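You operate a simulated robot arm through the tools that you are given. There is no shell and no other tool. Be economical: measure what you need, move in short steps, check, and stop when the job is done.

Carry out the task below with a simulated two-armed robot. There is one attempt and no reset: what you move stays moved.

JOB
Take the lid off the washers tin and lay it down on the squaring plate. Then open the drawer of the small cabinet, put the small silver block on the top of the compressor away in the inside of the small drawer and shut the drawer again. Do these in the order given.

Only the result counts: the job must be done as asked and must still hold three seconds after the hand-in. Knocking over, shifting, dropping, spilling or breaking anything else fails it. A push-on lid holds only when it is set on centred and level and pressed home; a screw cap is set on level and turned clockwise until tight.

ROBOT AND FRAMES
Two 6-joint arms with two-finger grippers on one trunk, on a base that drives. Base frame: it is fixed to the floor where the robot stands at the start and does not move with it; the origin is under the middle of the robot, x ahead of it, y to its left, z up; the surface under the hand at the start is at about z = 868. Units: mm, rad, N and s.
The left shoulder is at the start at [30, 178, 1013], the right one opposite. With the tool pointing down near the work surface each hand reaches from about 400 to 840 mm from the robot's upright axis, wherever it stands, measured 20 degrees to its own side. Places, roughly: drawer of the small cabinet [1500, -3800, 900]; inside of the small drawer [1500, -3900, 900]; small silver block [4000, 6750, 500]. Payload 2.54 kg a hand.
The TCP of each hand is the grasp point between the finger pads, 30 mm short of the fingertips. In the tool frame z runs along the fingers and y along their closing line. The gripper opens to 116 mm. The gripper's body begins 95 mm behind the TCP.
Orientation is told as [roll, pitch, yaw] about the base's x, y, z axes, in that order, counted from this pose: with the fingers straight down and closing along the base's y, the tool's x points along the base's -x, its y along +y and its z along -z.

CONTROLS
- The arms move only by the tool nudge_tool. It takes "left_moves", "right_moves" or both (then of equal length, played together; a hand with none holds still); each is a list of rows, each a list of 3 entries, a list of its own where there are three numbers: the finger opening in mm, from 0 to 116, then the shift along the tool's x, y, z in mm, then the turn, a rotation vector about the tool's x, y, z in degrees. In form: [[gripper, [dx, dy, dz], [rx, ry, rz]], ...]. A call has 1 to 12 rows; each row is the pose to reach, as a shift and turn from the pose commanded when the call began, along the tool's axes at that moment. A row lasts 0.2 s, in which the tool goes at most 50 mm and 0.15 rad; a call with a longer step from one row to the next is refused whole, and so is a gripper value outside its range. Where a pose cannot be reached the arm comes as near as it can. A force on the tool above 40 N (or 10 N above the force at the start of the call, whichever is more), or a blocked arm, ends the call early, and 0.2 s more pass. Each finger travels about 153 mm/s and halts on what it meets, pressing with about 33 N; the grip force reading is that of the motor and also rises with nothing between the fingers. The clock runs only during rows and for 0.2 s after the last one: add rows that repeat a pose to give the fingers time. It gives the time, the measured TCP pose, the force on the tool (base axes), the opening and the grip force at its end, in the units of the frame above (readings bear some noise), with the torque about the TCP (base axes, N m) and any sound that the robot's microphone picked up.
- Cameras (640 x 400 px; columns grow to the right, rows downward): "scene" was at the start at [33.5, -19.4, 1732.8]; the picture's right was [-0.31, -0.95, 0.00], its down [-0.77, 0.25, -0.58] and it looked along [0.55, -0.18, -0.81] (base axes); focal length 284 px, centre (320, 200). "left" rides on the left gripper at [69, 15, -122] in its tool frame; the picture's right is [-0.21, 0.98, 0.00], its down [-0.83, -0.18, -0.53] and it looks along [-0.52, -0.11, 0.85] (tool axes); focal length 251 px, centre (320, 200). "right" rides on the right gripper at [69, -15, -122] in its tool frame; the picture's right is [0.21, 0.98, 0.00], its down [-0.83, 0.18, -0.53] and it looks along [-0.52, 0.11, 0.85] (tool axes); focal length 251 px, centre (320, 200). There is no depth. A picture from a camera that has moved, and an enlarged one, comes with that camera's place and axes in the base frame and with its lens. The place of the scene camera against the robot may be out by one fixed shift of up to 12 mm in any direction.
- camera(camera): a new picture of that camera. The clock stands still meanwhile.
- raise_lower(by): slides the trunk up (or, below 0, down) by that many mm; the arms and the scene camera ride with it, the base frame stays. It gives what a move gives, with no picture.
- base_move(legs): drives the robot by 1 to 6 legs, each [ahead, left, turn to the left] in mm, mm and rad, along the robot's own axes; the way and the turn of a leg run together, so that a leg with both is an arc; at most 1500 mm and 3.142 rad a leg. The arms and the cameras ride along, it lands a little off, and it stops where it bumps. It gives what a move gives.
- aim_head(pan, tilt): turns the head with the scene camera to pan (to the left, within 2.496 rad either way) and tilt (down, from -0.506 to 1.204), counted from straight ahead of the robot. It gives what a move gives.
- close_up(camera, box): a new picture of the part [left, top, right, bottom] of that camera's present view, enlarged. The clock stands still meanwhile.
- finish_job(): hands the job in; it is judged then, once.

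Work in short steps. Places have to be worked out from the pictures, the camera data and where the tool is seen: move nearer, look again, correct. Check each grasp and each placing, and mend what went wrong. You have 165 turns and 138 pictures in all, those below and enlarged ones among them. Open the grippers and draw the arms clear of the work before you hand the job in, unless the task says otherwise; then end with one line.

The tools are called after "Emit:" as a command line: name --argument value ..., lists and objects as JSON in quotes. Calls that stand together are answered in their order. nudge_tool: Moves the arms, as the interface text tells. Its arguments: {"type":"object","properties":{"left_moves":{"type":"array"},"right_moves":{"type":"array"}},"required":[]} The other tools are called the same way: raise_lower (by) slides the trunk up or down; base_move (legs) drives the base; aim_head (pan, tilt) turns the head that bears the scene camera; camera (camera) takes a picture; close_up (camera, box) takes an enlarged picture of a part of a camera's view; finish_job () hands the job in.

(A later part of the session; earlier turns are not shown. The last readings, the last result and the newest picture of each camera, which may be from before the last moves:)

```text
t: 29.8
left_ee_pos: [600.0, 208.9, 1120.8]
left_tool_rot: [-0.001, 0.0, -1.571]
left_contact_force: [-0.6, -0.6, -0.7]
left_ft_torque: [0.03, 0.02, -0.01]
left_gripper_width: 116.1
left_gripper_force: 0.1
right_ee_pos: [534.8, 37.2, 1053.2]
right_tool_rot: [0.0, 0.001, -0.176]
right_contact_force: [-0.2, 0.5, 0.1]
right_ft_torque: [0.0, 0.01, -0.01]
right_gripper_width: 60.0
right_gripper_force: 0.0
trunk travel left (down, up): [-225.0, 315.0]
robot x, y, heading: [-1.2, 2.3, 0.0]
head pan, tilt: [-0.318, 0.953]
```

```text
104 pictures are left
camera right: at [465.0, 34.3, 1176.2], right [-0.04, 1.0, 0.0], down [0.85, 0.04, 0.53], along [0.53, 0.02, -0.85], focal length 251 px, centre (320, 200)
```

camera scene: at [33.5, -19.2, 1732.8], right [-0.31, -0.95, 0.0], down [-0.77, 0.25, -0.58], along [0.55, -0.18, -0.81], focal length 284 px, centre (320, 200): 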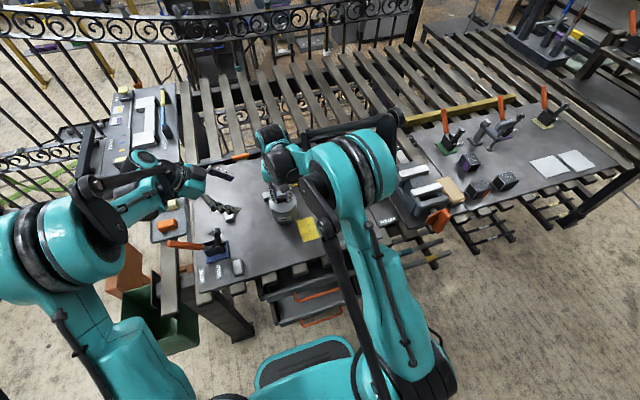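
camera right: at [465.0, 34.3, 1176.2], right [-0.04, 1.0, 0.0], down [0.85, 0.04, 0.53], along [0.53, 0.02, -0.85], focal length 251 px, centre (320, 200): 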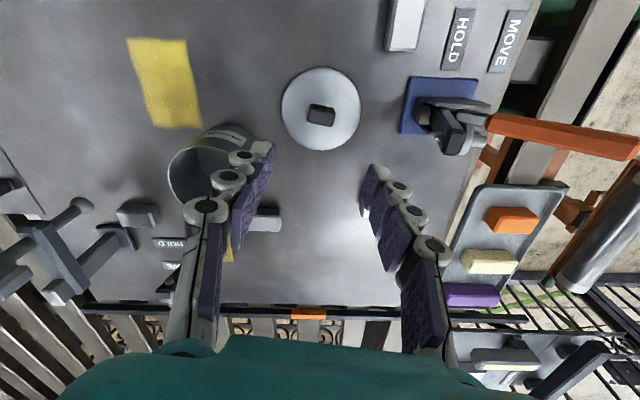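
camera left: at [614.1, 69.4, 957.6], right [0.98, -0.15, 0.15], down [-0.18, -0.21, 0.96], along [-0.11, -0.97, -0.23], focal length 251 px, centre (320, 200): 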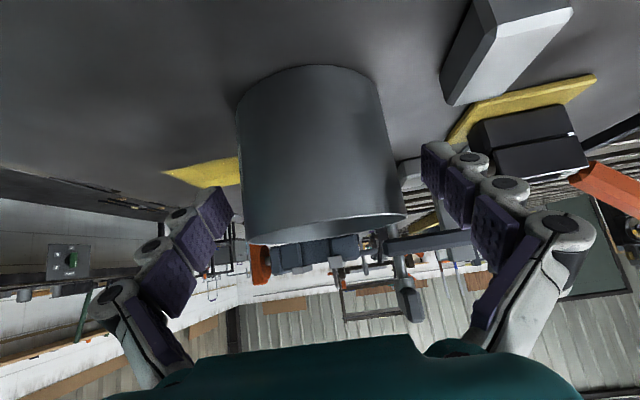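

The lid lies flat on the plate with its knob up, clear of everything. I tuck both arms back for the drive and look at the table once more.

Emit:
nudge_tool --right_moves '[[60, [0, 0, -40], [0, 0, 0]], [60, [6, -35, -60], [0, 0, -2]], [60, [12, -75, -80], [0, 0, -4]], [60, [18, -115, -95], [0, 0, -6]], [60, [24, -155, -110], [0, 0, -8]], [60, [32, -195, -125], [0, 0, -10]], [60, [40, -235, -140], [0, 0, -10]], [60, [42, -249, -147], [0, 0, -10]]]'

Emit:
nudge_tool --left_moves '[[116, [0, -8, -20], [0, 0, -8.2]], [116, [-5, -16, -40], [0, 0, -16.4]], [116, [-8, -30, -60], [0, 0, -24.6]], [116, [-10, -50, -80], [0, 0, -32.8]], [116, [-13, -70, -80], [0, 0, -41]], [116, [-16, -90, -80], [0, 0, -49.2]], [116, [-20, -110, -80], [0, 0, -57.4]], [116, [-24, -125, -80], [0, 0, -65.6]], [116, [-28, -140, -80], [0, 0, -73.8]], [116, [-34, -150, -80], [0, 0, -82]], [116, [-40, -150, -80], [0, 0, -90]]]'

Emit:
camera --camera "scene"

Emit:
aim_head --pan -1.2 --tilt 0.3

Emit:
camera --camera "scene"

```text
t: 31.6
left_ee_pos: [597.8, 209.0, 1120.4]
left_tool_rot: [0.001, -0.001, -1.57]
left_contact_force: [0.1, -0.2, 0.7]
left_ft_torque: [0.01, -0.01, 0.02]
left_gripper_width: 115.9
left_gripper_force: 0.0
right_ee_pos: [451.3, -199.3, 1201.6]
right_tool_rot: [-0.001, 0.0, 0.001]
right_contact_force: [0.9, -0.2, 0.2]
right_ft_torque: [-0.01, -0.01, -0.03]
right_gripper_width: 60.1
right_gripper_force: 0.0
trunk travel left (down, up): [-225.0, 315.0]
robot x, y, heading: [1.5, 1.6, -0.001]
head pan, tilt: [-0.318, 0.953]
```

```text
t: 34.0
left_ee_pos: [450.0, 169.0, 1201.9]
left_tool_rot: [-0.001, -0.001, 0.001]
left_contact_force: [0.3, 0.1, 0.0]
left_ft_torque: [0.0, 0.0, -0.01]
left_gripper_width: 116.1
left_gripper_force: 0.0
right_ee_pos: [452.2, -197.6, 1200.8]
right_tool_rot: [-0.001, -0.001, 0.001]
right_contact_force: [-0.2, -0.7, 0.7]
right_ft_torque: [0.0, 0.04, 0.01]
right_gripper_width: 60.0
right_gripper_force: 0.1
trunk travel left (down, up): [-225.0, 315.0]
robot x, y, heading: [2.9, 0.2, 0.001]
head pan, tilt: [-0.318, 0.953]
```

```text
103 pictures are left
camera scene: at [33.7, -19.5, 1732.8], right [-0.31, -0.95, 0.0], down [-0.77, 0.25, -0.58], along [0.55, -0.18, -0.81], focal length 284 px, centre (320, 200)
```

scene: 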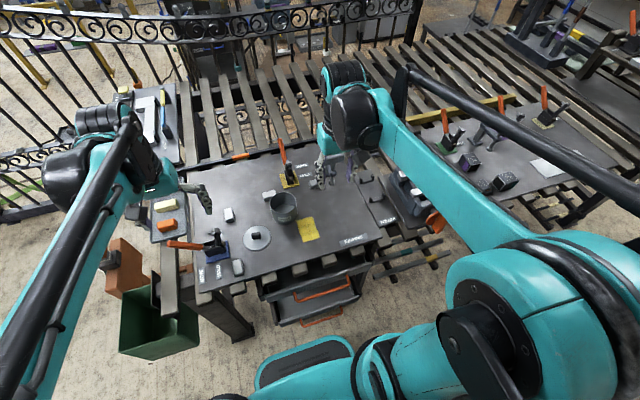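

```text
t: 35.2
left_ee_pos: [449.5, 168.9, 1200.7]
left_tool_rot: [0.0, -0.002, -0.001]
left_contact_force: [-0.4, 0.2, -0.4]
left_ft_torque: [-0.01, 0.01, -0.04]
left_gripper_width: 116.0
left_gripper_force: 0.0
right_ee_pos: [451.1, -198.4, 1201.3]
right_tool_rot: [0.0, -0.001, 0.0]
right_contact_force: [0.6, 0.5, -0.7]
right_ft_torque: [-0.02, -0.02, 0.0]
right_gripper_width: 60.2
right_gripper_force: 0.1
trunk travel left (down, up): [-225.0, 315.0]
robot x, y, heading: [-0.0, -0.1, -0.002]
head pan, tilt: [-1.201, 0.3]
```

```text
102 pictures are left
camera scene: at [-1.6, -83.7, 1788.9], right [-0.93, -0.36, 0.0], down [-0.11, 0.28, -0.96], along [0.35, -0.89, -0.3], focal length 284 px, centre (320, 200)
```

scene: 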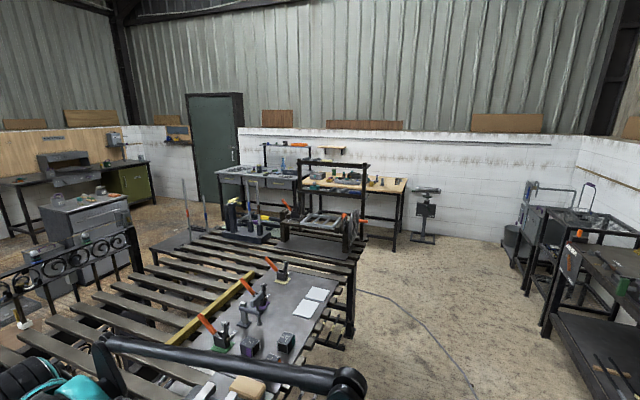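

The drawer should appear near pixel (316, 176). I zoom there, and also look toward the compressor.

Emit:
close_up --camera "scene" --box '[210, 125, 450, 275]'

Emit:
aim_head --pan 1.04 --tilt 0.3

Emit:
camera --camera "scene"

```text
2.67 times, centred on (330, 200) of scene
camera zoom: at [-1.6, -83.7, 1788.9], right [-0.93, -0.36, 0.0], down [-0.11, 0.28, -0.96], along [0.35, -0.89, -0.3], focal length 757 px, centre (293, 200)
```

zoom: 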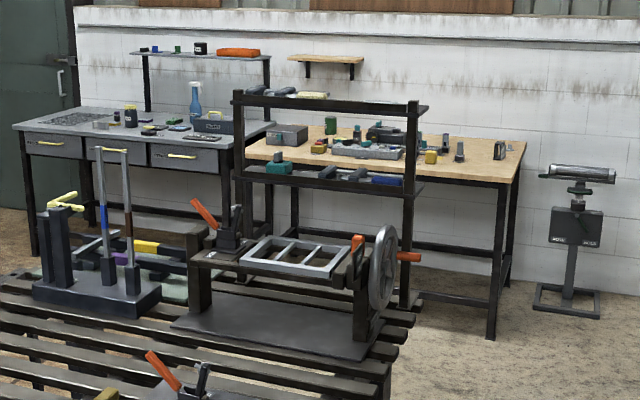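

```text
t: 37.3
left_ee_pos: [449.2, 169.3, 1200.2]
left_tool_rot: [0.0, 0.0, -0.001]
left_contact_force: [-0.6, -0.1, -0.1]
left_ft_torque: [0.03, 0.01, 0.03]
left_gripper_width: 116.1
left_gripper_force: 0.1
right_ee_pos: [452.1, -200.0, 1201.9]
right_tool_rot: [0.0, 0.001, 0.001]
right_contact_force: [-0.3, 0.4, -0.1]
right_ft_torque: [0.0, -0.03, 0.02]
right_gripper_width: 59.8
right_gripper_force: 0.1
trunk travel left (down, up): [-225.0, 315.0]
robot x, y, heading: [0.9, 0.3, -0.003]
head pan, tilt: [1.04, 0.3]
```

```text
100 pictures are left
camera scene: at [11.8, 83.8, 1788.9], right [0.86, -0.51, 0.0], down [-0.15, -0.26, -0.96], along [0.48, 0.82, -0.3], focal length 284 px, centre (320, 200)
```

scene: 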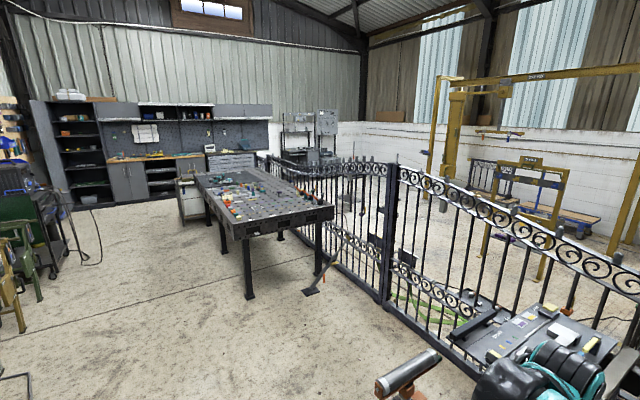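

The small grey cabinet on the wooden bench matches the drawer's place, with its front facing +y. I zoom in on the compressor area.

Emit:
close_up --camera "scene" --box '[220, 85, 420, 210]'

Emit:
aim_head --pan -1.9 --tilt 0.45

Emit:
camera --camera "scene"

```text
3.20 times, centred on (320, 148) of scene
camera zoom: at [11.8, 83.8, 1788.9], right [0.86, -0.51, 0.0], down [-0.15, -0.26, -0.96], along [0.48, 0.82, -0.3], focal length 908 px, centre (320, 368)
```

zoom: 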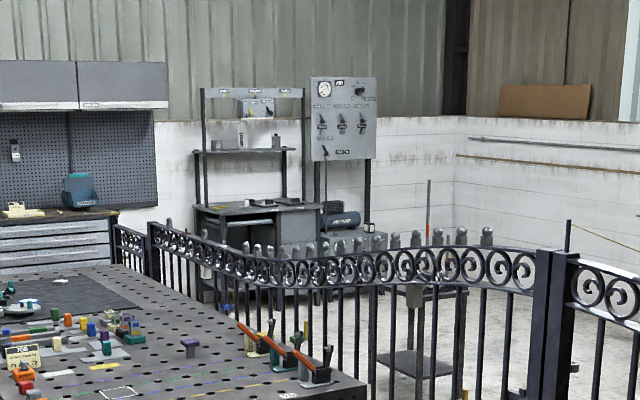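

```text
t: 39.8
left_ee_pos: [450.4, 168.9, 1201.5]
left_tool_rot: [0.001, -0.002, -0.002]
left_contact_force: [-0.2, 0.9, 0.0]
left_ft_torque: [-0.01, -0.03, 0.01]
left_gripper_width: 115.9
left_gripper_force: 0.0
right_ee_pos: [451.4, -199.2, 1201.3]
right_tool_rot: [-0.001, -0.001, 0.0]
right_contact_force: [-0.6, -0.1, -0.1]
right_ft_torque: [0.03, 0.02, -0.01]
right_gripper_width: 60.1
right_gripper_force: 0.0
trunk travel left (down, up): [-225.0, 315.0]
robot x, y, heading: [-0.3, -1.0, 0.0]
head pan, tilt: [-1.901, 0.45]
```

```text
98 pictures are left
camera scene: at [-65.2, -83.7, 1775.0], right [-0.95, 0.32, 0.0], down [0.14, 0.41, -0.9], along [-0.29, -0.85, -0.44], focal length 284 px, centre (320, 200)
```

scene: 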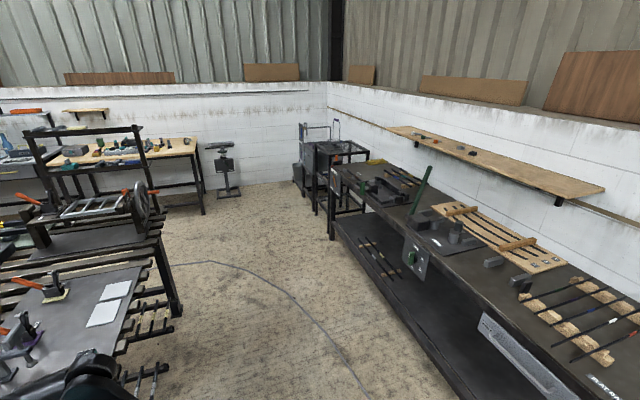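

The compressor stands behind the wrought fence, so that route needs scouting later. First the drawer: I back off, turn right to face -y, and drive down the aisle between the tables.

Emit:
base_move --legs '[[-350, 0, 0], [0, 0, -1.571], [1350, 0, 0]]'

Emit:
aim_head --pan 0.6 --tilt 0.5

Emit:
camera --camera "scene"

```text
t: 52.3
left_ee_pos: [-239.8, -1794.1, 1201.2]
left_tool_rot: [0.0, -0.001, -1.608]
left_contact_force: [-0.6, -0.3, 0.6]
left_ft_torque: [0.05, -0.03, -0.01]
left_gripper_width: 116.4
left_gripper_force: 0.1
right_ee_pos: [-608.1, -1780.4, 1200.7]
right_tool_rot: [-0.001, 0.001, -1.608]
right_contact_force: [-0.9, -0.2, 0.4]
right_ft_torque: [0.01, 0.01, -0.01]
right_gripper_width: 59.9
right_gripper_force: 0.1
trunk travel left (down, up): [-225.0, 315.0]
robot x, y, heading: [-391.7, -1337.7, -1.607]
head pan, tilt: [-1.901, 0.45]
```

```text
t: 54.5
left_ee_pos: [-240.0, -1793.0, 1201.5]
left_tool_rot: [-0.001, 0.002, -1.607]
left_contact_force: [-0.1, 0.2, -0.1]
left_ft_torque: [0.01, 0.02, 0.01]
left_gripper_width: 115.9
left_gripper_force: 0.1
right_ee_pos: [-607.0, -1779.7, 1202.5]
right_tool_rot: [-0.001, 0.001, -1.607]
right_contact_force: [-0.3, 0.2, 0.5]
right_ft_torque: [-0.03, 0.05, -0.01]
right_gripper_width: 60.4
right_gripper_force: 0.1
trunk travel left (down, up): [-225.0, 315.0]
robot x, y, heading: [-393.0, -1333.0, -1.608]
head pan, tilt: [0.6, 0.499]
```

```text
97 pictures are left
camera scene: at [-348.2, -1380.6, 1770.5], right [-0.85, -0.53, 0.0], down [-0.26, 0.41, -0.88], along [0.47, -0.74, -0.48], focal length 284 px, centre (320, 200)
```

scene: 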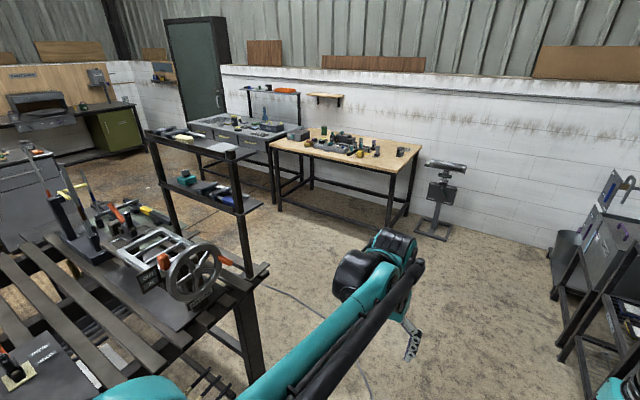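

The view is clear: the wooden bench's front edge is at about y -3540, and the aisle is free. I straighten up, drive on to y of about -2700 and strafe left to face the cabinet.

Emit:
base_move --legs '[[0, 0, 0.036], [1360, 0, 0], [0, 1000, 0], [0, 800, 0]]'

Emit:
aim_head --pan 0 --tilt 0.6

Emit:
camera --camera "scene"

```text
t: 70.5
left_ee_pos: [1607.5, -3094.8, 1202.4]
left_tool_rot: [-0.001, -0.001, -1.536]
left_contact_force: [0.4, 0.0, -0.1]
left_ft_torque: [-0.02, 0.01, -0.01]
left_gripper_width: 116.0
left_gripper_force: 0.0
right_ee_pos: [1240.9, -3109.2, 1201.2]
right_tool_rot: [0.0, 0.002, -1.538]
right_contact_force: [-0.6, 1.2, 0.0]
right_ft_torque: [0.03, 0.0, -0.01]
right_gripper_width: 59.8
right_gripper_force: 0.0
trunk travel left (down, up): [-225.0, 315.0]
robot x, y, heading: [1425.6, -2649.2, -1.541]
head pan, tilt: [0.6, 0.499]
```

```text
t: 71.5
left_ee_pos: [1608.1, -3095.5, 1201.9]
left_tool_rot: [-0.001, 0.0, -1.538]
left_contact_force: [0.2, 0.6, 0.0]
left_ft_torque: [-0.01, -0.02, 0.0]
left_gripper_width: 115.9
left_gripper_force: 0.1
right_ee_pos: [1240.3, -3108.4, 1202.1]
right_tool_rot: [0.001, -0.001, -1.537]
right_contact_force: [0.5, -0.4, 0.2]
right_ft_torque: [0.0, 0.02, 0.0]
right_gripper_width: 59.9
right_gripper_force: 0.0
trunk travel left (down, up): [-225.0, 315.0]
robot x, y, heading: [1425.9, -2649.2, -1.541]
head pan, tilt: [0.0, 0.6]
```

```text
96 pictures are left
camera scene: at [1421.0, -2705.8, 1761.4], right [-1.0, -0.03, 0.0], down [-0.02, 0.56, -0.83], along [0.03, -0.82, -0.56], focal length 284 px, centre (320, 200)
```

scene: 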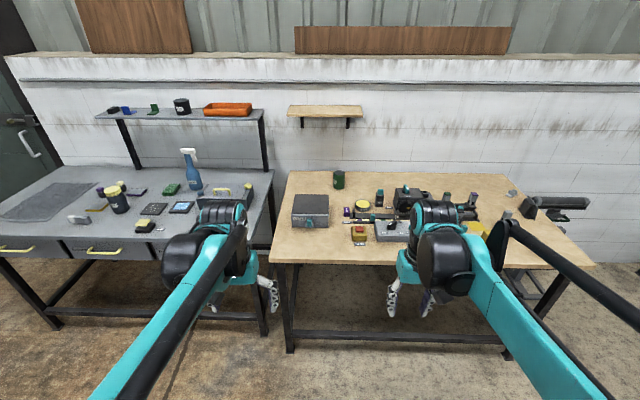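

Emit:
close_up --camera "scene" --box '[264, 170, 440, 280]'

```text
3.64 times, centred on (352, 225) of scene
camera zoom: at [1421.0, -2705.8, 1761.4], right [-1.0, -0.03, 0.0], down [-0.02, 0.56, -0.83], along [0.03, -0.82, -0.56], focal length 1032 px, centre (204, 109)
```

zoom: 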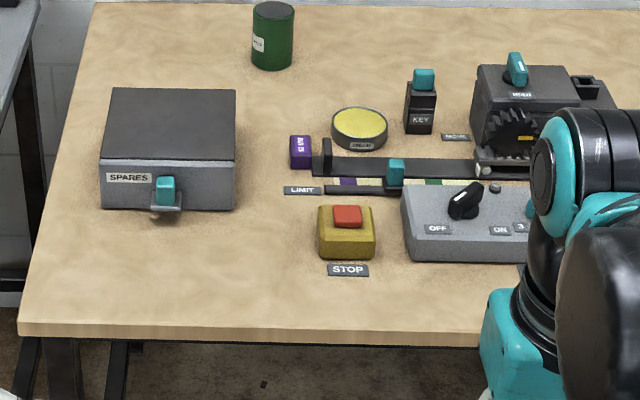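

The cabinet is marked SPARES: a box about 180 mm wide with one drawer and a teal pull near [1512, -3775, 895]. I align the robot for the left hand and drive closer.

Emit:
base_move --legs '[[0, 0, -0.03], [0, -80, 0], [450, 0, 0]]'

Emit:
aim_head --pan 0.1 --tilt 0.9

Emit:
camera --camera "scene"

Emit:
camera --camera "left"

```text
t: 75.2
left_ee_pos: [1523.7, -3552.7, 1201.2]
left_tool_rot: [0.001, 0.0, -1.56]
left_contact_force: [-1.1, -0.5, 0.3]
left_ft_torque: [0.01, 0.0, -0.01]
left_gripper_width: 116.0
left_gripper_force: 0.1
right_ee_pos: [1155.5, -3557.9, 1201.0]
right_tool_rot: [0.0, -0.001, -1.558]
right_contact_force: [-0.1, 0.4, -1.0]
right_ft_torque: [0.03, -0.01, 0.0]
right_gripper_width: 59.8
right_gripper_force: 0.2
trunk travel left (down, up): [-225.0, 315.0]
robot x, y, heading: [1346.4, -3104.8, -1.557]
head pan, tilt: [0.0, 0.6]
```

```text
t: 76.0
left_ee_pos: [1523.6, -3552.0, 1201.8]
left_tool_rot: [-0.001, -0.002, -1.558]
left_contact_force: [0.3, -0.5, 0.3]
left_ft_torque: [0.0, -0.02, 0.0]
left_gripper_width: 116.0
left_gripper_force: 0.0
right_ee_pos: [1153.8, -3558.0, 1202.0]
right_tool_rot: [0.001, -0.001, -1.559]
right_contact_force: [-1.0, 0.1, -0.3]
right_ft_torque: [0.01, -0.03, 0.0]
right_gripper_width: 60.1
right_gripper_force: 0.1
trunk travel left (down, up): [-225.0, 315.0]
robot x, y, heading: [1351.2, -3103.2, -1.559]
head pan, tilt: [0.099, 0.901]
```

```text
94 pictures are left
camera scene: at [1351.2, -3145.3, 1736.7], right [-0.99, -0.11, 0.0], down [-0.09, 0.78, -0.62], along [0.07, -0.62, -0.78], focal length 284 px, centre (320, 200)
```

scene: 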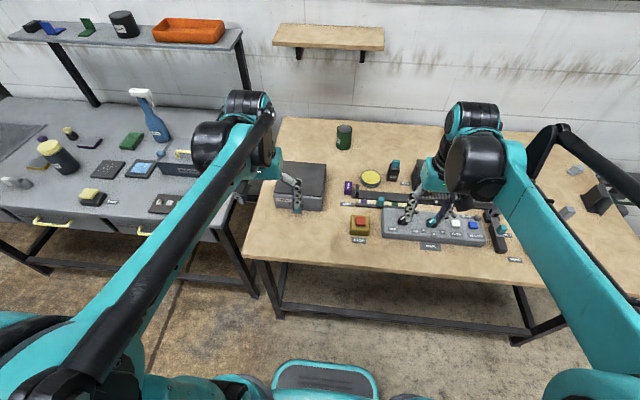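

```text
93 pictures are left
camera left: at [1536.9, -3482.1, 1323.1], right [0.98, -0.2, 0.0], down [-0.17, -0.83, 0.53], along [-0.11, -0.52, -0.85], focal length 251 px, centre (320, 200)
```

left: 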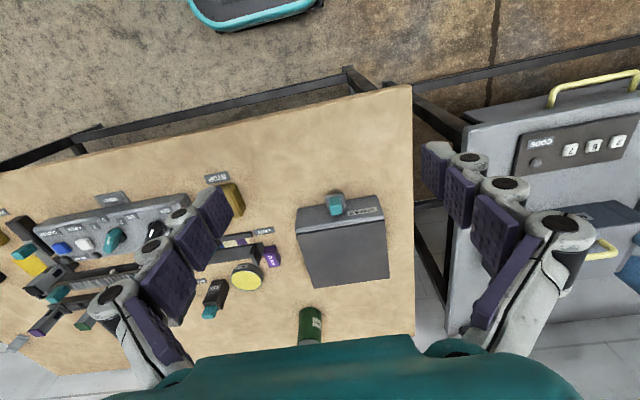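

Emit:
close_up --camera "left" --box '[280, 170, 408, 250]'

Emit:
close_up --camera "scene" --box '[256, 155, 352, 215]'

```text
5.00 times, centred on (344, 210) of left
camera zoom: at [1536.9, -3482.1, 1323.1], right [0.98, -0.2, 0.0], down [-0.17, -0.83, 0.53], along [-0.11, -0.52, -0.85], focal length 1257 px, centre (200, 150)
```

zoom: 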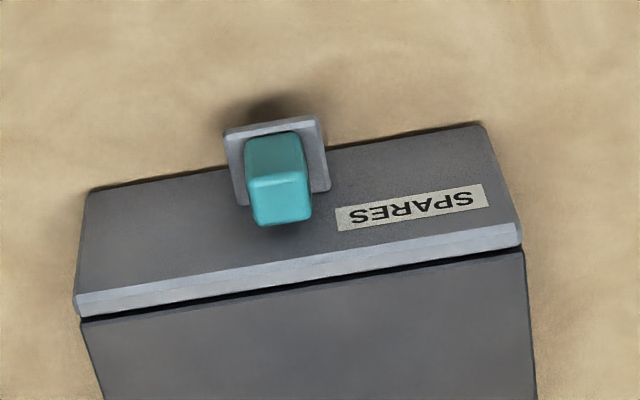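

```text
6.67 times, centred on (304, 185) of scene
camera zoom: at [1351.2, -3145.3, 1736.7], right [-0.99, -0.11, 0.0], down [-0.09, 0.78, -0.62], along [0.07, -0.62, -0.78], focal length 1892 px, centre (427, 300)
```

zoom: 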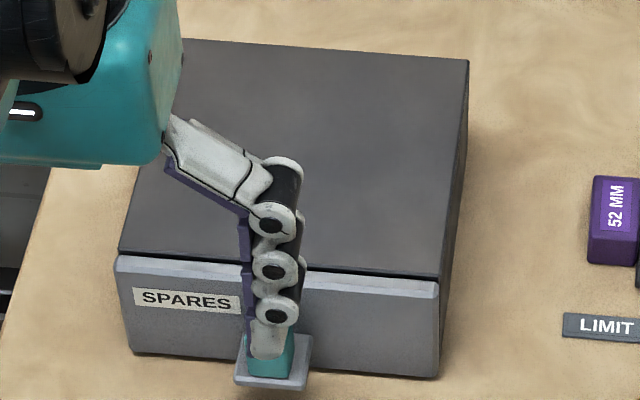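

The pull is a teal post about 24 x 20 mm, standing on a ledge at [1509, -3764], foot z about 873 and top about 904. I bring the left hand above it with the fingers half open.

Emit:
nudge_tool --left_moves '[[90, [-40, -3, 20], [0, 0, 0]], [70, [-80, -6, 40], [0, 0, 0]], [60, [-120, -9, 65], [0, 0, 0]], [60, [-160, -12, 90], [0, 0, 0]], [60, [-195, -15, 120], [0, 0, 0]], [60, [-208, -17, 160], [0, 0, 0]], [60, [-208, -17, 195], [0, 0, 0]], [60, [-208, -17, 195], [0, 0, 0]]]'

Emit:
camera --camera "left"

```text
t: 77.8
left_ee_pos: [1507.9, -3762.1, 1005.6]
left_tool_rot: [0.0, 0.0, -1.558]
left_contact_force: [-1.0, 0.0, 0.4]
left_ft_torque: [0.0, -0.01, 0.0]
left_gripper_width: 59.9
left_gripper_force: 0.0
right_ee_pos: [1154.8, -3558.4, 1201.6]
right_tool_rot: [0.0, 0.001, -1.558]
right_contact_force: [0.1, -0.4, 0.2]
right_ft_torque: [-0.01, 0.01, 0.02]
right_gripper_width: 59.9
right_gripper_force: 0.0
trunk travel left (down, up): [-225.0, 315.0]
robot x, y, heading: [1350.5, -3105.3, -1.553]
head pan, tilt: [0.099, 0.901]
```

```text
90 pictures are left
camera left: at [1522.1, -3691.6, 1127.7], right [0.98, -0.2, 0.0], down [-0.17, -0.83, 0.53], along [-0.11, -0.52, -0.85], focal length 251 px, centre (320, 200)
```

left: 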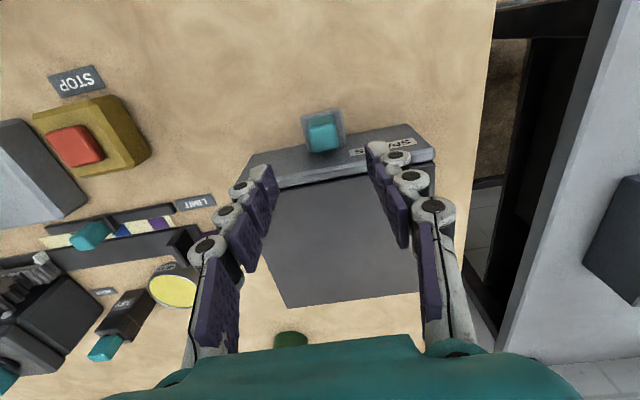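

The post works out at [1510, -3759]. I lower to z of about 912 with a 2 mm correction.

Emit:
nudge_tool --left_moves '[[60, [2, 2, 30], [0, 0, 0]], [60, [2, 2, 60], [0, 0, 0]], [60, [2, 2, 80], [0, 0, 0]], [60, [2, 2, 93], [0, 0, 0]], [60, [2, 2, 93], [0, 0, 0]]]'

Emit:
close_up --camera "left" --box '[220, 90, 420, 215]'

Emit:
close_up --camera "scene" --box '[256, 155, 352, 215]'

```text
t: 79.0
left_ee_pos: [1511.4, -3757.8, 914.9]
left_tool_rot: [0.001, 0.0, -1.559]
left_contact_force: [-0.5, -0.6, 0.6]
left_ft_torque: [0.04, 0.02, 0.0]
left_gripper_width: 60.0
left_gripper_force: 0.0
right_ee_pos: [1154.7, -3557.7, 1201.5]
right_tool_rot: [0.0, 0.0, -1.558]
right_contact_force: [0.0, -0.1, -0.1]
right_ft_torque: [-0.01, 0.02, 0.01]
right_gripper_width: 59.9
right_gripper_force: 0.0
trunk travel left (down, up): [-225.0, 315.0]
robot x, y, heading: [1349.7, -3105.0, -1.56]
head pan, tilt: [0.099, 0.901]
```

```text
3.20 times, centred on (320, 152) of left
camera zoom: at [1524.8, -3688.6, 1035.7], right [0.98, -0.2, 0.0], down [-0.17, -0.83, 0.53], along [-0.11, -0.52, -0.85], focal length 805 px, centre (320, 352)
```

zoom: 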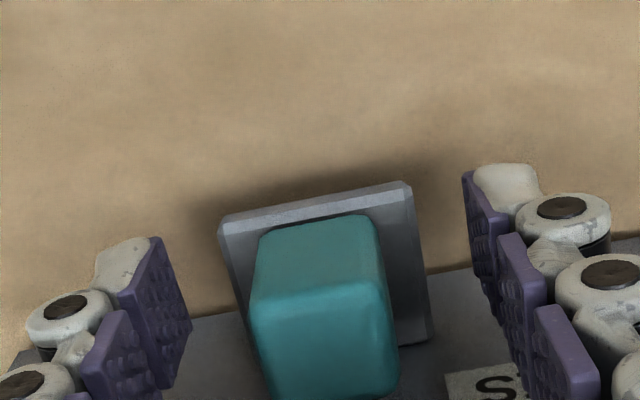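

```text
6.67 times, centred on (304, 185) of scene
camera zoom: at [1351.3, -3145.5, 1736.7], right [-0.99, -0.11, 0.0], down [-0.09, 0.78, -0.62], along [0.07, -0.62, -0.78], focal length 1892 px, centre (427, 300)
```

zoom: 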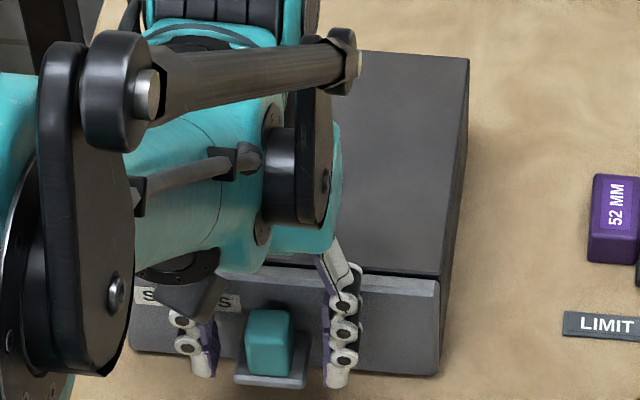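

The fingers straddle the post with good alignment. I close on it.

Emit:
nudge_tool --left_moves '[[40, [0, 0, 0], [0, 0, 0]], [20, [0, 0, 0], [0, 0, 0]], [10, [0, 0, 0], [0, 0, 0]], [10, [0, 0, 0], [0, 0, 0]]]'

```text
t: 80.0
left_ee_pos: [1511.7, -3757.0, 914.5]
left_tool_rot: [0.001, 0.0, -1.561]
left_contact_force: [3.4, 0.0, -1.0]
left_ft_torque: [0.01, -0.22, -0.72]
left_gripper_width: 39.3
left_gripper_force: 45.0
right_ee_pos: [1156.3, -3558.7, 1200.8]
right_tool_rot: [0.0, 0.001, -1.557]
right_contact_force: [0.2, 0.0, -0.5]
right_ft_torque: [-0.01, 0.01, 0.0]
right_gripper_width: 60.2
right_gripper_force: 0.1
trunk travel left (down, up): [-225.0, 315.0]
robot x, y, heading: [1350.7, -3107.0, -1.559]
head pan, tilt: [0.099, 0.901]
```

It stopped at 39 mm, wider than the post. I look at what it holds.

Emit:
close_up --camera "left" --box '[220, 90, 420, 215]'

Emit:
close_up --camera "scene" --box '[272, 185, 336, 225]'

```text
3.20 times, centred on (320, 152) of left
camera zoom: at [1525.3, -3688.8, 1035.7], right [0.98, -0.2, 0.0], down [-0.17, -0.83, 0.53], along [-0.11, -0.52, -0.85], focal length 805 px, centre (320, 352)
```

zoom: 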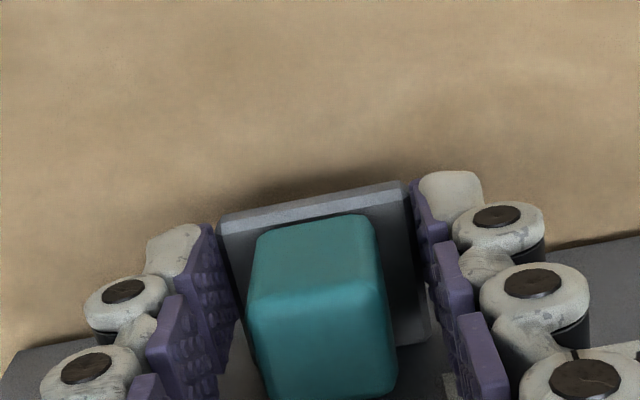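

```text
10.00 times, centred on (304, 205) of scene
camera zoom: at [1351.7, -3145.8, 1736.6], right [-0.99, -0.11, 0.0], down [-0.09, 0.78, -0.62], along [0.07, -0.62, -0.78], focal length 2838 px, centre (480, 150)
```

zoom: 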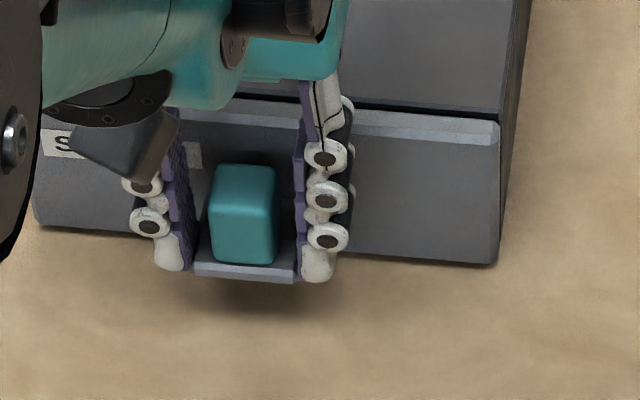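

The fingers have a firm hold on the sides of the pull's ledge, which does for pulling. I draw it toward +y.

Emit:
nudge_tool --left_moves '[[10, [15, 0, 0], [0, 0, 0]], [10, [30, 0, 0], [0, 0, 0]], [10, [45, 0, 0], [0, 0, 0]], [10, [60, 0, 0], [0, 0, 0]], [10, [75, 0, 0], [0, 0, 0]], [10, [75, 0, 0], [0, 0, 0]]]'

Emit:
close_up --camera "scene" --box '[240, 140, 400, 240]'

```text
t: 81.4
left_ee_pos: [1512.0, -3680.9, 913.7]
left_tool_rot: [0.001, -0.002, -1.558]
left_contact_force: [17.1, 1.0, 28.5]
left_ft_torque: [0.32, -0.89, -0.79]
left_gripper_width: 39.2
left_gripper_force: 45.0
right_ee_pos: [1157.7, -3556.0, 1203.0]
right_tool_rot: [-0.003, 0.0, -1.558]
right_contact_force: [0.4, 0.2, 1.5]
right_ft_torque: [0.02, -0.03, 0.01]
right_gripper_width: 60.1
right_gripper_force: 0.0
trunk travel left (down, up): [-225.0, 315.0]
robot x, y, heading: [1348.0, -3105.8, -1.555]
head pan, tilt: [0.099, 0.901]
```

```text
4.00 times, centred on (320, 190) of scene
camera zoom: at [1353.0, -3142.6, 1736.9], right [-0.99, -0.11, 0.0], down [-0.09, 0.78, -0.62], along [0.07, -0.62, -0.78], focal length 1135 px, centre (320, 240)
```

zoom: 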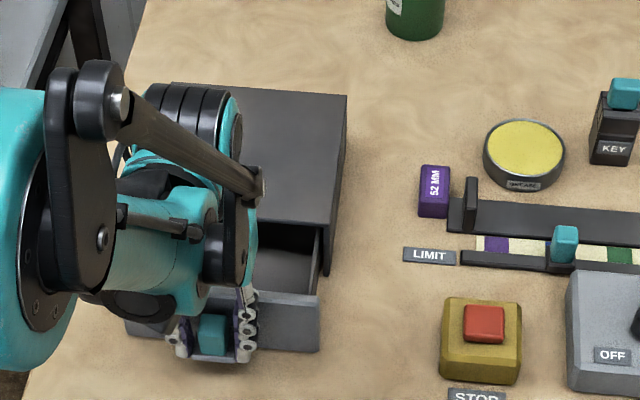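

The drawer slides out. I pull a further 45 mm, easing the side load slightly.

Emit:
nudge_tool --left_moves '[[10, [12, 0.5, -1], [0, 0, 0]], [10, [24, 1, -1], [0, 0, 0]], [10, [36, 1, -1], [0, 0, 0]], [10, [45, 1, -1], [0, 0, 0]], [10, [45, 1, -1], [0, 0, 0]]]'

Emit:
close_up --camera "scene" --box '[240, 140, 400, 240]'

```text
t: 82.6
left_ee_pos: [1511.9, -3638.4, 913.9]
left_tool_rot: [-0.001, 0.0, -1.559]
left_contact_force: [16.3, 1.0, -6.2]
left_ft_torque: [-1.1, -0.3, -0.64]
left_gripper_width: 39.5
left_gripper_force: 44.8
right_ee_pos: [1156.5, -3558.3, 1201.6]
right_tool_rot: [-0.001, 0.001, -1.558]
right_contact_force: [0.7, -0.2, -0.1]
right_ft_torque: [0.03, 0.02, 0.0]
right_gripper_width: 60.0
right_gripper_force: 0.1
trunk travel left (down, up): [-225.0, 315.0]
robot x, y, heading: [1350.9, -3102.9, -1.561]
head pan, tilt: [0.099, 0.901]
```

```text
4.00 times, centred on (320, 190) of scene
camera zoom: at [1353.9, -3145.9, 1736.5], right [-0.99, -0.11, 0.0], down [-0.09, 0.78, -0.62], along [0.07, -0.62, -0.78], focal length 1135 px, centre (320, 240)
```

zoom: 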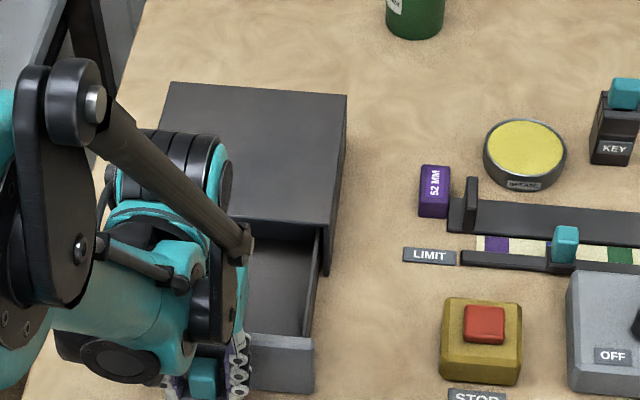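

The drawer is 120 mm open, with plenty of room inside. I release the pull, lift straight up and look in.

Emit:
nudge_tool --left_moves '[[45, [0, 0, 0], [0, 0, 0]], [60, [0, 0, 0], [0, 0, 0]], [60, [0, 0, -30], [0, 0, 0]], [60, [0, 0, -80], [0, 0, 0]], [60, [0, 0, -130], [0, 0, 0]], [60, [0, 0, -180], [0, 0, 0]], [60, [30, 0, -230], [0, 0, 0]], [60, [60, 0, -270], [0, 0, 0]], [60, [85, 0, -290], [0, 0, 0]], [60, [85, 0, -290], [0, 0, 0]]]'

Emit:
camera --camera "left"

Emit:
close_up --camera "scene" --box '[240, 140, 400, 240]'

```text
refused: row 7 steps farther than a row can; nothing moved
```

```text
83 pictures are left
camera left: at [1525.2, -3568.3, 1035.7], right [0.98, -0.2, 0.0], down [-0.17, -0.83, 0.53], along [-0.11, -0.52, -0.85], focal length 251 px, centre (320, 200)
```

left: 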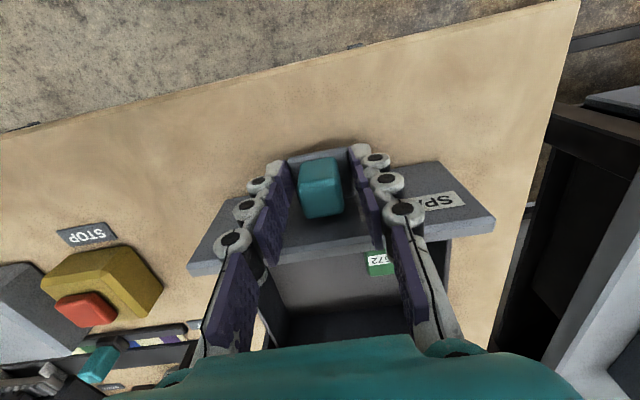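

```text
4.00 times, centred on (320, 190) of scene
camera zoom: at [1353.9, -3145.9, 1736.5], right [-0.99, -0.11, 0.0], down [-0.09, 0.78, -0.62], along [0.07, -0.62, -0.78], focal length 1135 px, centre (320, 240)
```

zoom: 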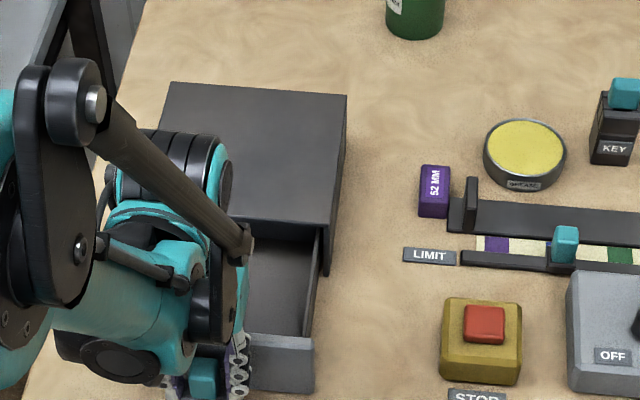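

One step was too long and nothing moved. I release again with smaller rows.

Emit:
nudge_tool --left_moves '[[45, [0, 0, 0], [0, 0, 0]], [60, [0, 0, 0], [0, 0, 0]], [60, [0, 0, -30], [0, 0, 0]], [60, [0, 0, -75], [0, 0, 0]], [60, [0, 0, -120], [0, 0, 0]], [60, [0, 0, -165], [0, 0, 0]], [60, [15, 0, -205], [0, 0, 0]], [60, [40, 0, -240], [0, 0, 0]], [60, [70, 0, -275], [0, 0, 0]], [60, [85, 0, -290], [0, 0, 0]]]'

Emit:
camera --camera "left"

Emit:
close_up --camera "scene" --box '[240, 140, 400, 240]'

```text
t: 84.8
left_ee_pos: [1508.8, -3552.6, 1204.1]
left_tool_rot: [0.0, 0.0, -1.559]
left_contact_force: [0.2, -0.1, 0.8]
left_ft_torque: [0.01, 0.03, -0.02]
left_gripper_width: 60.0
left_gripper_force: 0.0
right_ee_pos: [1154.9, -3558.6, 1203.0]
right_tool_rot: [0.0, 0.001, -1.559]
right_contact_force: [-1.2, -0.3, -0.3]
right_ft_torque: [-0.01, 0.01, 0.02]
right_gripper_width: 60.0
right_gripper_force: 0.1
trunk travel left (down, up): [-225.0, 315.0]
robot x, y, heading: [1349.0, -3103.0, -1.559]
head pan, tilt: [0.099, 0.901]
```

```text
81 pictures are left
camera left: at [1523.2, -3483.1, 1326.2], right [0.98, -0.2, 0.0], down [-0.17, -0.83, 0.53], along [-0.11, -0.52, -0.85], focal length 251 px, centre (320, 200)
```

left: 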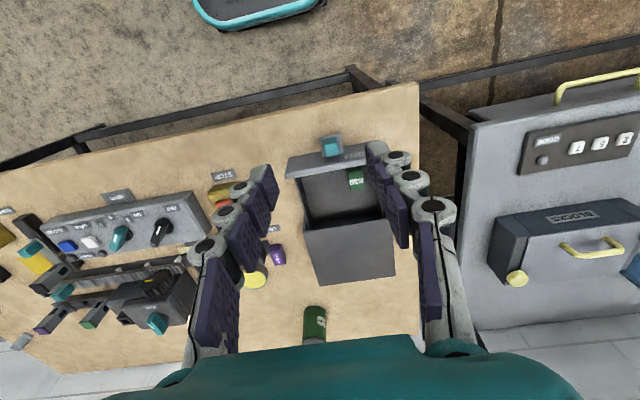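

```text
4.00 times, centred on (320, 190) of scene
camera zoom: at [1351.2, -3145.6, 1736.6], right [-0.99, -0.11, 0.0], down [-0.09, 0.78, -0.62], along [0.07, -0.62, -0.78], focal length 1135 px, centre (320, 240)
```

zoom: 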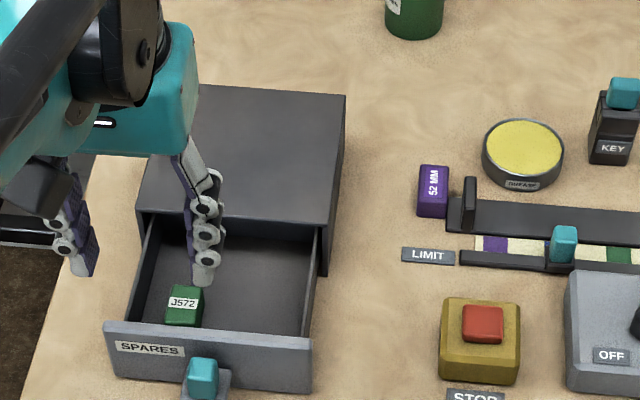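

The drawer is open, with one green item inside at the front left. I back off and look toward +x and +y for a way behind the fence.

Emit:
base_move --legs '[[-450, 0, 0]]'

Emit:
aim_head --pan 1.6 --tilt 0.3

Emit:
camera --camera "scene"

Emit:
aim_head --pan 2.45 --tilt 0.25

Emit:
camera --camera "scene"

```text
t: 87.5
left_ee_pos: [1502.6, -3103.0, 1204.6]
left_tool_rot: [0.0, 0.0, -1.567]
left_contact_force: [0.5, 0.0, -0.1]
left_ft_torque: [-0.03, -0.01, 0.0]
left_gripper_width: 59.8
left_gripper_force: 0.1
right_ee_pos: [1148.8, -3104.3, 1202.7]
right_tool_rot: [0.0, 0.002, -1.568]
right_contact_force: [-0.3, -0.6, 0.2]
right_ft_torque: [-0.03, -0.03, -0.03]
right_gripper_width: 60.2
right_gripper_force: 0.1
trunk travel left (down, up): [-225.0, 315.0]
robot x, y, heading: [1347.1, -2657.5, -1.571]
head pan, tilt: [0.099, 0.901]
```

```text
t: 89.1
left_ee_pos: [1502.7, -3103.8, 1205.1]
left_tool_rot: [0.0, 0.0, -1.567]
left_contact_force: [-0.3, 0.5, 0.8]
left_ft_torque: [-0.03, -0.01, 0.0]
left_gripper_width: 59.9
left_gripper_force: 0.0
right_ee_pos: [1148.5, -3106.2, 1201.7]
right_tool_rot: [0.001, -0.002, -1.567]
right_contact_force: [-0.8, 0.0, 0.3]
right_ft_torque: [0.0, 0.02, -0.02]
right_gripper_width: 60.1
right_gripper_force: 0.0
trunk travel left (down, up): [-225.0, 315.0]
robot x, y, heading: [1346.2, -2654.8, -1.566]
head pan, tilt: [1.6, 0.3]
```

```text
79 pictures are left
camera scene: at [1433.3, -2617.4, 1788.9], right [0.03, -1.0, 0.0], down [-0.3, -0.01, -0.96], along [0.95, 0.03, -0.3], focal length 284 px, centre (320, 200)
```

scene: 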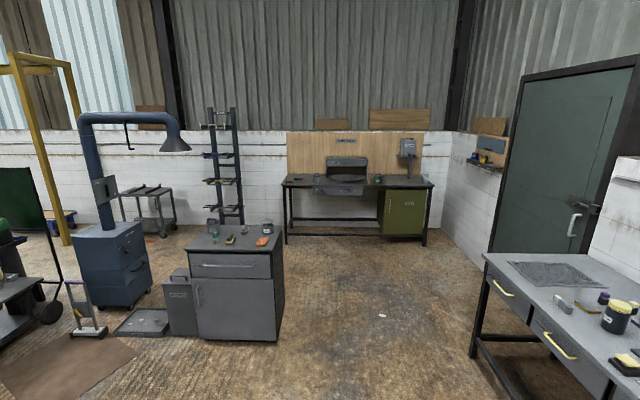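

```text
t: 90.3
left_ee_pos: [1503.0, -3103.3, 1204.1]
left_tool_rot: [0.002, 0.0, -1.566]
left_contact_force: [0.0, -0.2, 0.2]
left_ft_torque: [-0.04, 0.0, 0.02]
left_gripper_width: 60.0
left_gripper_force: 0.1
right_ee_pos: [1148.0, -3105.1, 1201.9]
right_tool_rot: [-0.002, -0.001, -1.567]
right_contact_force: [-0.3, -0.1, -0.1]
right_ft_torque: [0.0, -0.03, -0.03]
right_gripper_width: 59.9
right_gripper_force: 0.1
trunk travel left (down, up): [-225.0, 315.0]
robot x, y, heading: [1346.2, -2652.4, -1.565]
head pan, tilt: [2.45, 0.25]
```

```text
78 pictures are left
camera scene: at [1399.3, -2548.2, 1793.7], right [0.77, -0.64, 0.0], down [-0.16, -0.19, -0.97], along [0.62, 0.75, -0.25], focal length 284 px, centre (320, 200)
```

scene: 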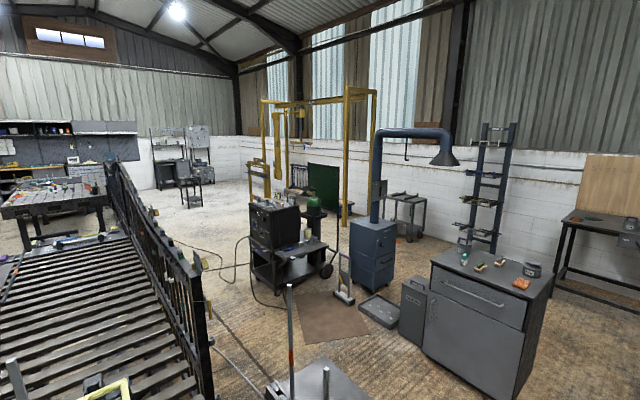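

There is a way round: the fence ends near [1670, -1530], and beyond it I can drive toward +y along x of about 2200. I look down at the slab with the rods near the fence end, which borders the passage.

Emit:
base_move --legs '[[0, 700, 0]]'

Emit:
aim_head --pan 2.4 --tilt 0.55

Emit:
camera --camera "scene"

```text
t: 94.1
left_ee_pos: [2196.4, -3105.2, 1204.5]
left_tool_rot: [0.001, 0.0, -1.576]
left_contact_force: [0.6, -0.7, 0.0]
left_ft_torque: [0.05, 0.02, -0.03]
left_gripper_width: 60.3
left_gripper_force: 0.0
right_ee_pos: [1841.7, -3104.7, 1201.3]
right_tool_rot: [0.0, -0.001, -1.577]
right_contact_force: [-0.6, -0.2, 0.5]
right_ft_torque: [0.0, 0.03, 0.0]
right_gripper_width: 59.9
right_gripper_force: 0.0
trunk travel left (down, up): [-225.0, 315.0]
robot x, y, heading: [2038.5, -2655.9, -1.578]
head pan, tilt: [2.45, 0.25]
```

```text
t: 94.9
left_ee_pos: [2195.0, -3105.4, 1203.6]
left_tool_rot: [0.0, -0.001, -1.575]
left_contact_force: [0.5, 1.0, 0.0]
left_ft_torque: [-0.01, 0.01, -0.05]
left_gripper_width: 59.9
left_gripper_force: 0.1
right_ee_pos: [1840.8, -3104.7, 1202.2]
right_tool_rot: [-0.001, 0.0, -1.576]
right_contact_force: [0.3, 1.4, -0.7]
right_ft_torque: [-0.04, 0.0, 0.02]
right_gripper_width: 59.7
right_gripper_force: 0.1
trunk travel left (down, up): [-225.0, 315.0]
robot x, y, heading: [2041.1, -2658.4, -1.578]
head pan, tilt: [2.4, 0.55]
```

```text
77 pictures are left
camera scene: at [2097.4, -2554.9, 1766.0], right [0.73, -0.68, 0.0], down [-0.35, -0.38, -0.85], along [0.58, 0.63, -0.52], focal length 284 px, centre (320, 200)
```

scene: 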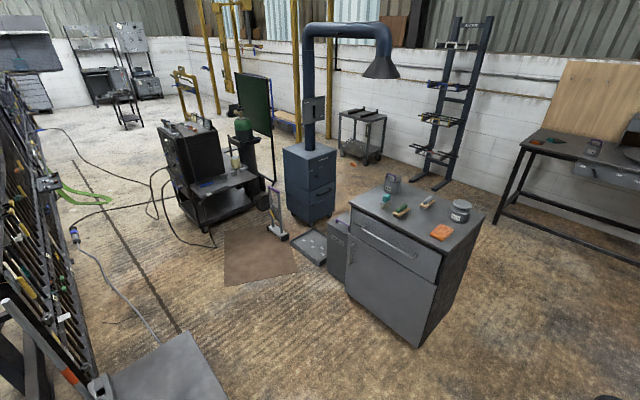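

The slab's edge is near x 2200, the grey cabinet starts at x of about 3300 and the welder cart at 2800, so x of about 2550, then 2300, is passable. I sidestep and turn round to face +y.

Emit:
base_move --legs '[[0, 540, 0], [0, 0, 3.13]]'

Emit:
aim_head --pan 0.05 --tilt 0.5

Emit:
camera --camera "scene"

```text
t: 105.4
left_ee_pos: [2433.3, -2203.4, 1204.4]
left_tool_rot: [0.0, 0.0, 1.568]
left_contact_force: [-0.5, 0.0, 0.1]
left_ft_torque: [0.0, 0.01, -0.03]
left_gripper_width: 60.0
left_gripper_force: 0.0
right_ee_pos: [2789.1, -2205.4, 1201.8]
right_tool_rot: [0.0, 0.001, 1.567]
right_contact_force: [0.2, 0.2, 0.6]
right_ft_torque: [-0.01, 0.0, -0.01]
right_gripper_width: 60.1
right_gripper_force: 0.0
trunk travel left (down, up): [-225.0, 315.0]
robot x, y, heading: [2588.0, -2656.0, 1.566]
head pan, tilt: [2.4, 0.55]
```

```text
t: 107.6
left_ee_pos: [2434.5, -2203.6, 1205.9]
left_tool_rot: [0.001, -0.001, 1.567]
left_contact_force: [0.4, 0.0, -0.1]
left_ft_torque: [0.0, 0.01, 0.02]
left_gripper_width: 59.7
left_gripper_force: 0.1
right_ee_pos: [2788.3, -2203.5, 1201.7]
right_tool_rot: [-0.001, -0.001, 1.567]
right_contact_force: [0.3, 0.2, 0.3]
right_ft_torque: [0.01, 0.04, 0.01]
right_gripper_width: 59.9
right_gripper_force: 0.1
trunk travel left (down, up): [-225.0, 315.0]
robot x, y, heading: [2587.4, -2654.9, 1.571]
head pan, tilt: [0.051, 0.499]
```

```text
76 pictures are left
camera scene: at [2577.6, -2591.3, 1770.5], right [1.0, 0.05, 0.0], down [0.02, -0.48, -0.88], along [-0.04, 0.88, -0.48], focal length 284 px, centre (320, 200)
```

scene: 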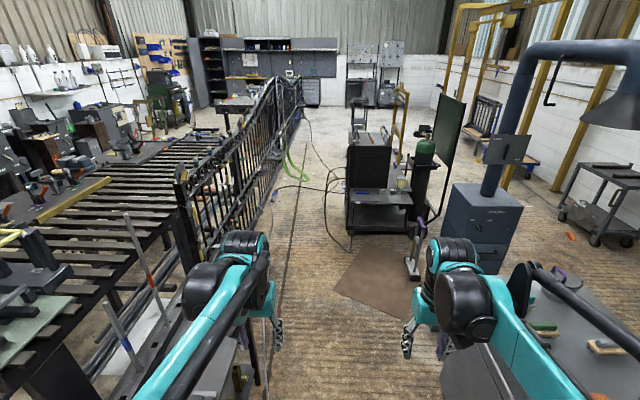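

The lane is clear. I go forward past the slab, shift left, and continue between the fence and the cart.

Emit:
base_move --legs '[[1300, 0, 0], [0, 280, 0], [1100, 0, 0]]'

Emit:
camera --camera "scene"

```text
t: 115.5
left_ee_pos: [2219.1, -929.3, 1204.1]
left_tool_rot: [-0.002, 0.0, 1.643]
left_contact_force: [-0.8, -0.2, 0.4]
left_ft_torque: [-0.01, -0.05, -0.02]
left_gripper_width: 59.9
left_gripper_force: 0.0
right_ee_pos: [2572.4, -902.1, 1202.1]
right_tool_rot: [-0.003, 0.001, 1.643]
right_contact_force: [-1.6, 0.1, -0.5]
right_ft_torque: [-0.02, -0.09, -0.01]
right_gripper_width: 60.2
right_gripper_force: 0.2
trunk travel left (down, up): [-225.0, 315.0]
robot x, y, heading: [2410.7, -1370.5, 1.646]
head pan, tilt: [0.051, 0.499]
stopped in leg 2: the robot was blocked; the commanded pose is now the measured one
```

```text
75 pictures are left
camera scene: at [2390.8, -1304.6, 1770.5], right [0.99, 0.12, 0.0], down [0.06, -0.48, -0.88], along [-0.11, 0.87, -0.48], focal length 284 px, centre (320, 200)
```

scene: 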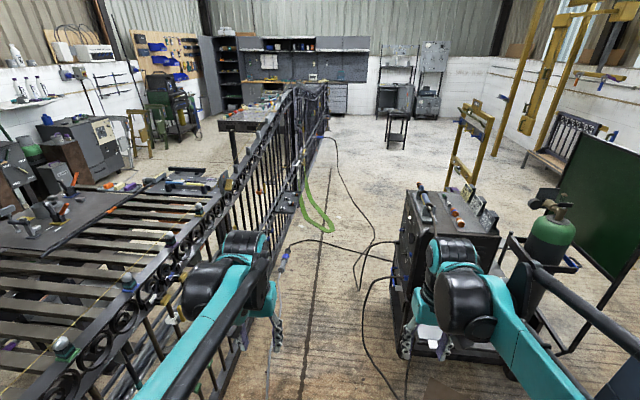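

The strafe was blocked, probably by the slab's edge behind my left side. I move off it to the right and look at it.

Emit:
base_move --legs '[[0, -60, 0], [0, 0, -0.075]]'

Emit:
aim_head --pan 2.2 --tilt 0.9

Emit:
camera --camera "scene"

```text
t: 116.9
left_ee_pos: [2316.7, -912.6, 1204.0]
left_tool_rot: [0.002, 0.0, 1.566]
left_contact_force: [0.8, 0.0, -0.9]
left_ft_torque: [-0.02, 0.09, 0.01]
left_gripper_width: 59.9
left_gripper_force: 0.1
right_ee_pos: [2671.0, -914.0, 1201.9]
right_tool_rot: [0.0, 0.0, 1.566]
right_contact_force: [0.4, 0.1, -0.2]
right_ft_torque: [0.01, 0.01, 0.0]
right_gripper_width: 60.1
right_gripper_force: 0.1
trunk travel left (down, up): [-225.0, 315.0]
robot x, y, heading: [2467.3, -1363.1, 1.564]
head pan, tilt: [0.051, 0.499]
```

```text
t: 118.9
left_ee_pos: [2315.4, -911.6, 1204.4]
left_tool_rot: [-0.001, 0.0, 1.566]
left_contact_force: [0.0, -0.6, -0.5]
left_ft_torque: [0.0, 0.0, 0.03]
left_gripper_width: 59.9
left_gripper_force: 0.1
right_ee_pos: [2670.8, -914.6, 1202.3]
right_tool_rot: [0.0, 0.0, 1.566]
right_contact_force: [0.2, -0.4, 0.8]
right_ft_torque: [-0.01, -0.02, 0.03]
right_gripper_width: 60.1
right_gripper_force: 0.0
trunk travel left (down, up): [-225.0, 315.0]
robot x, y, heading: [2472.8, -1359.7, 1.567]
head pan, tilt: [2.201, 0.901]
```

```text
74 pictures are left
camera scene: at [2402.4, -1434.9, 1736.7], right [-0.59, 0.81, 0.0], down [0.64, 0.46, -0.62], along [-0.5, -0.36, -0.78], focal length 284 px, centre (320, 200)
```

scene: 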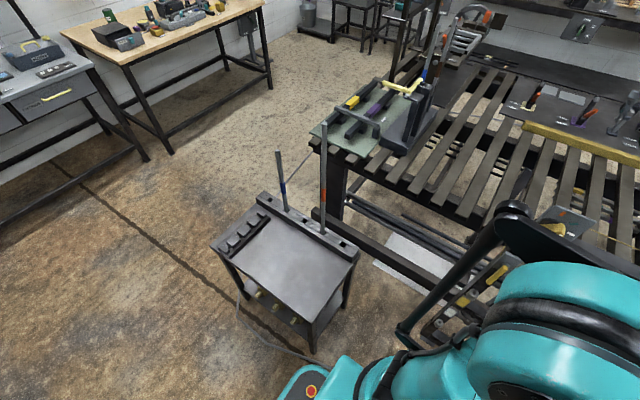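

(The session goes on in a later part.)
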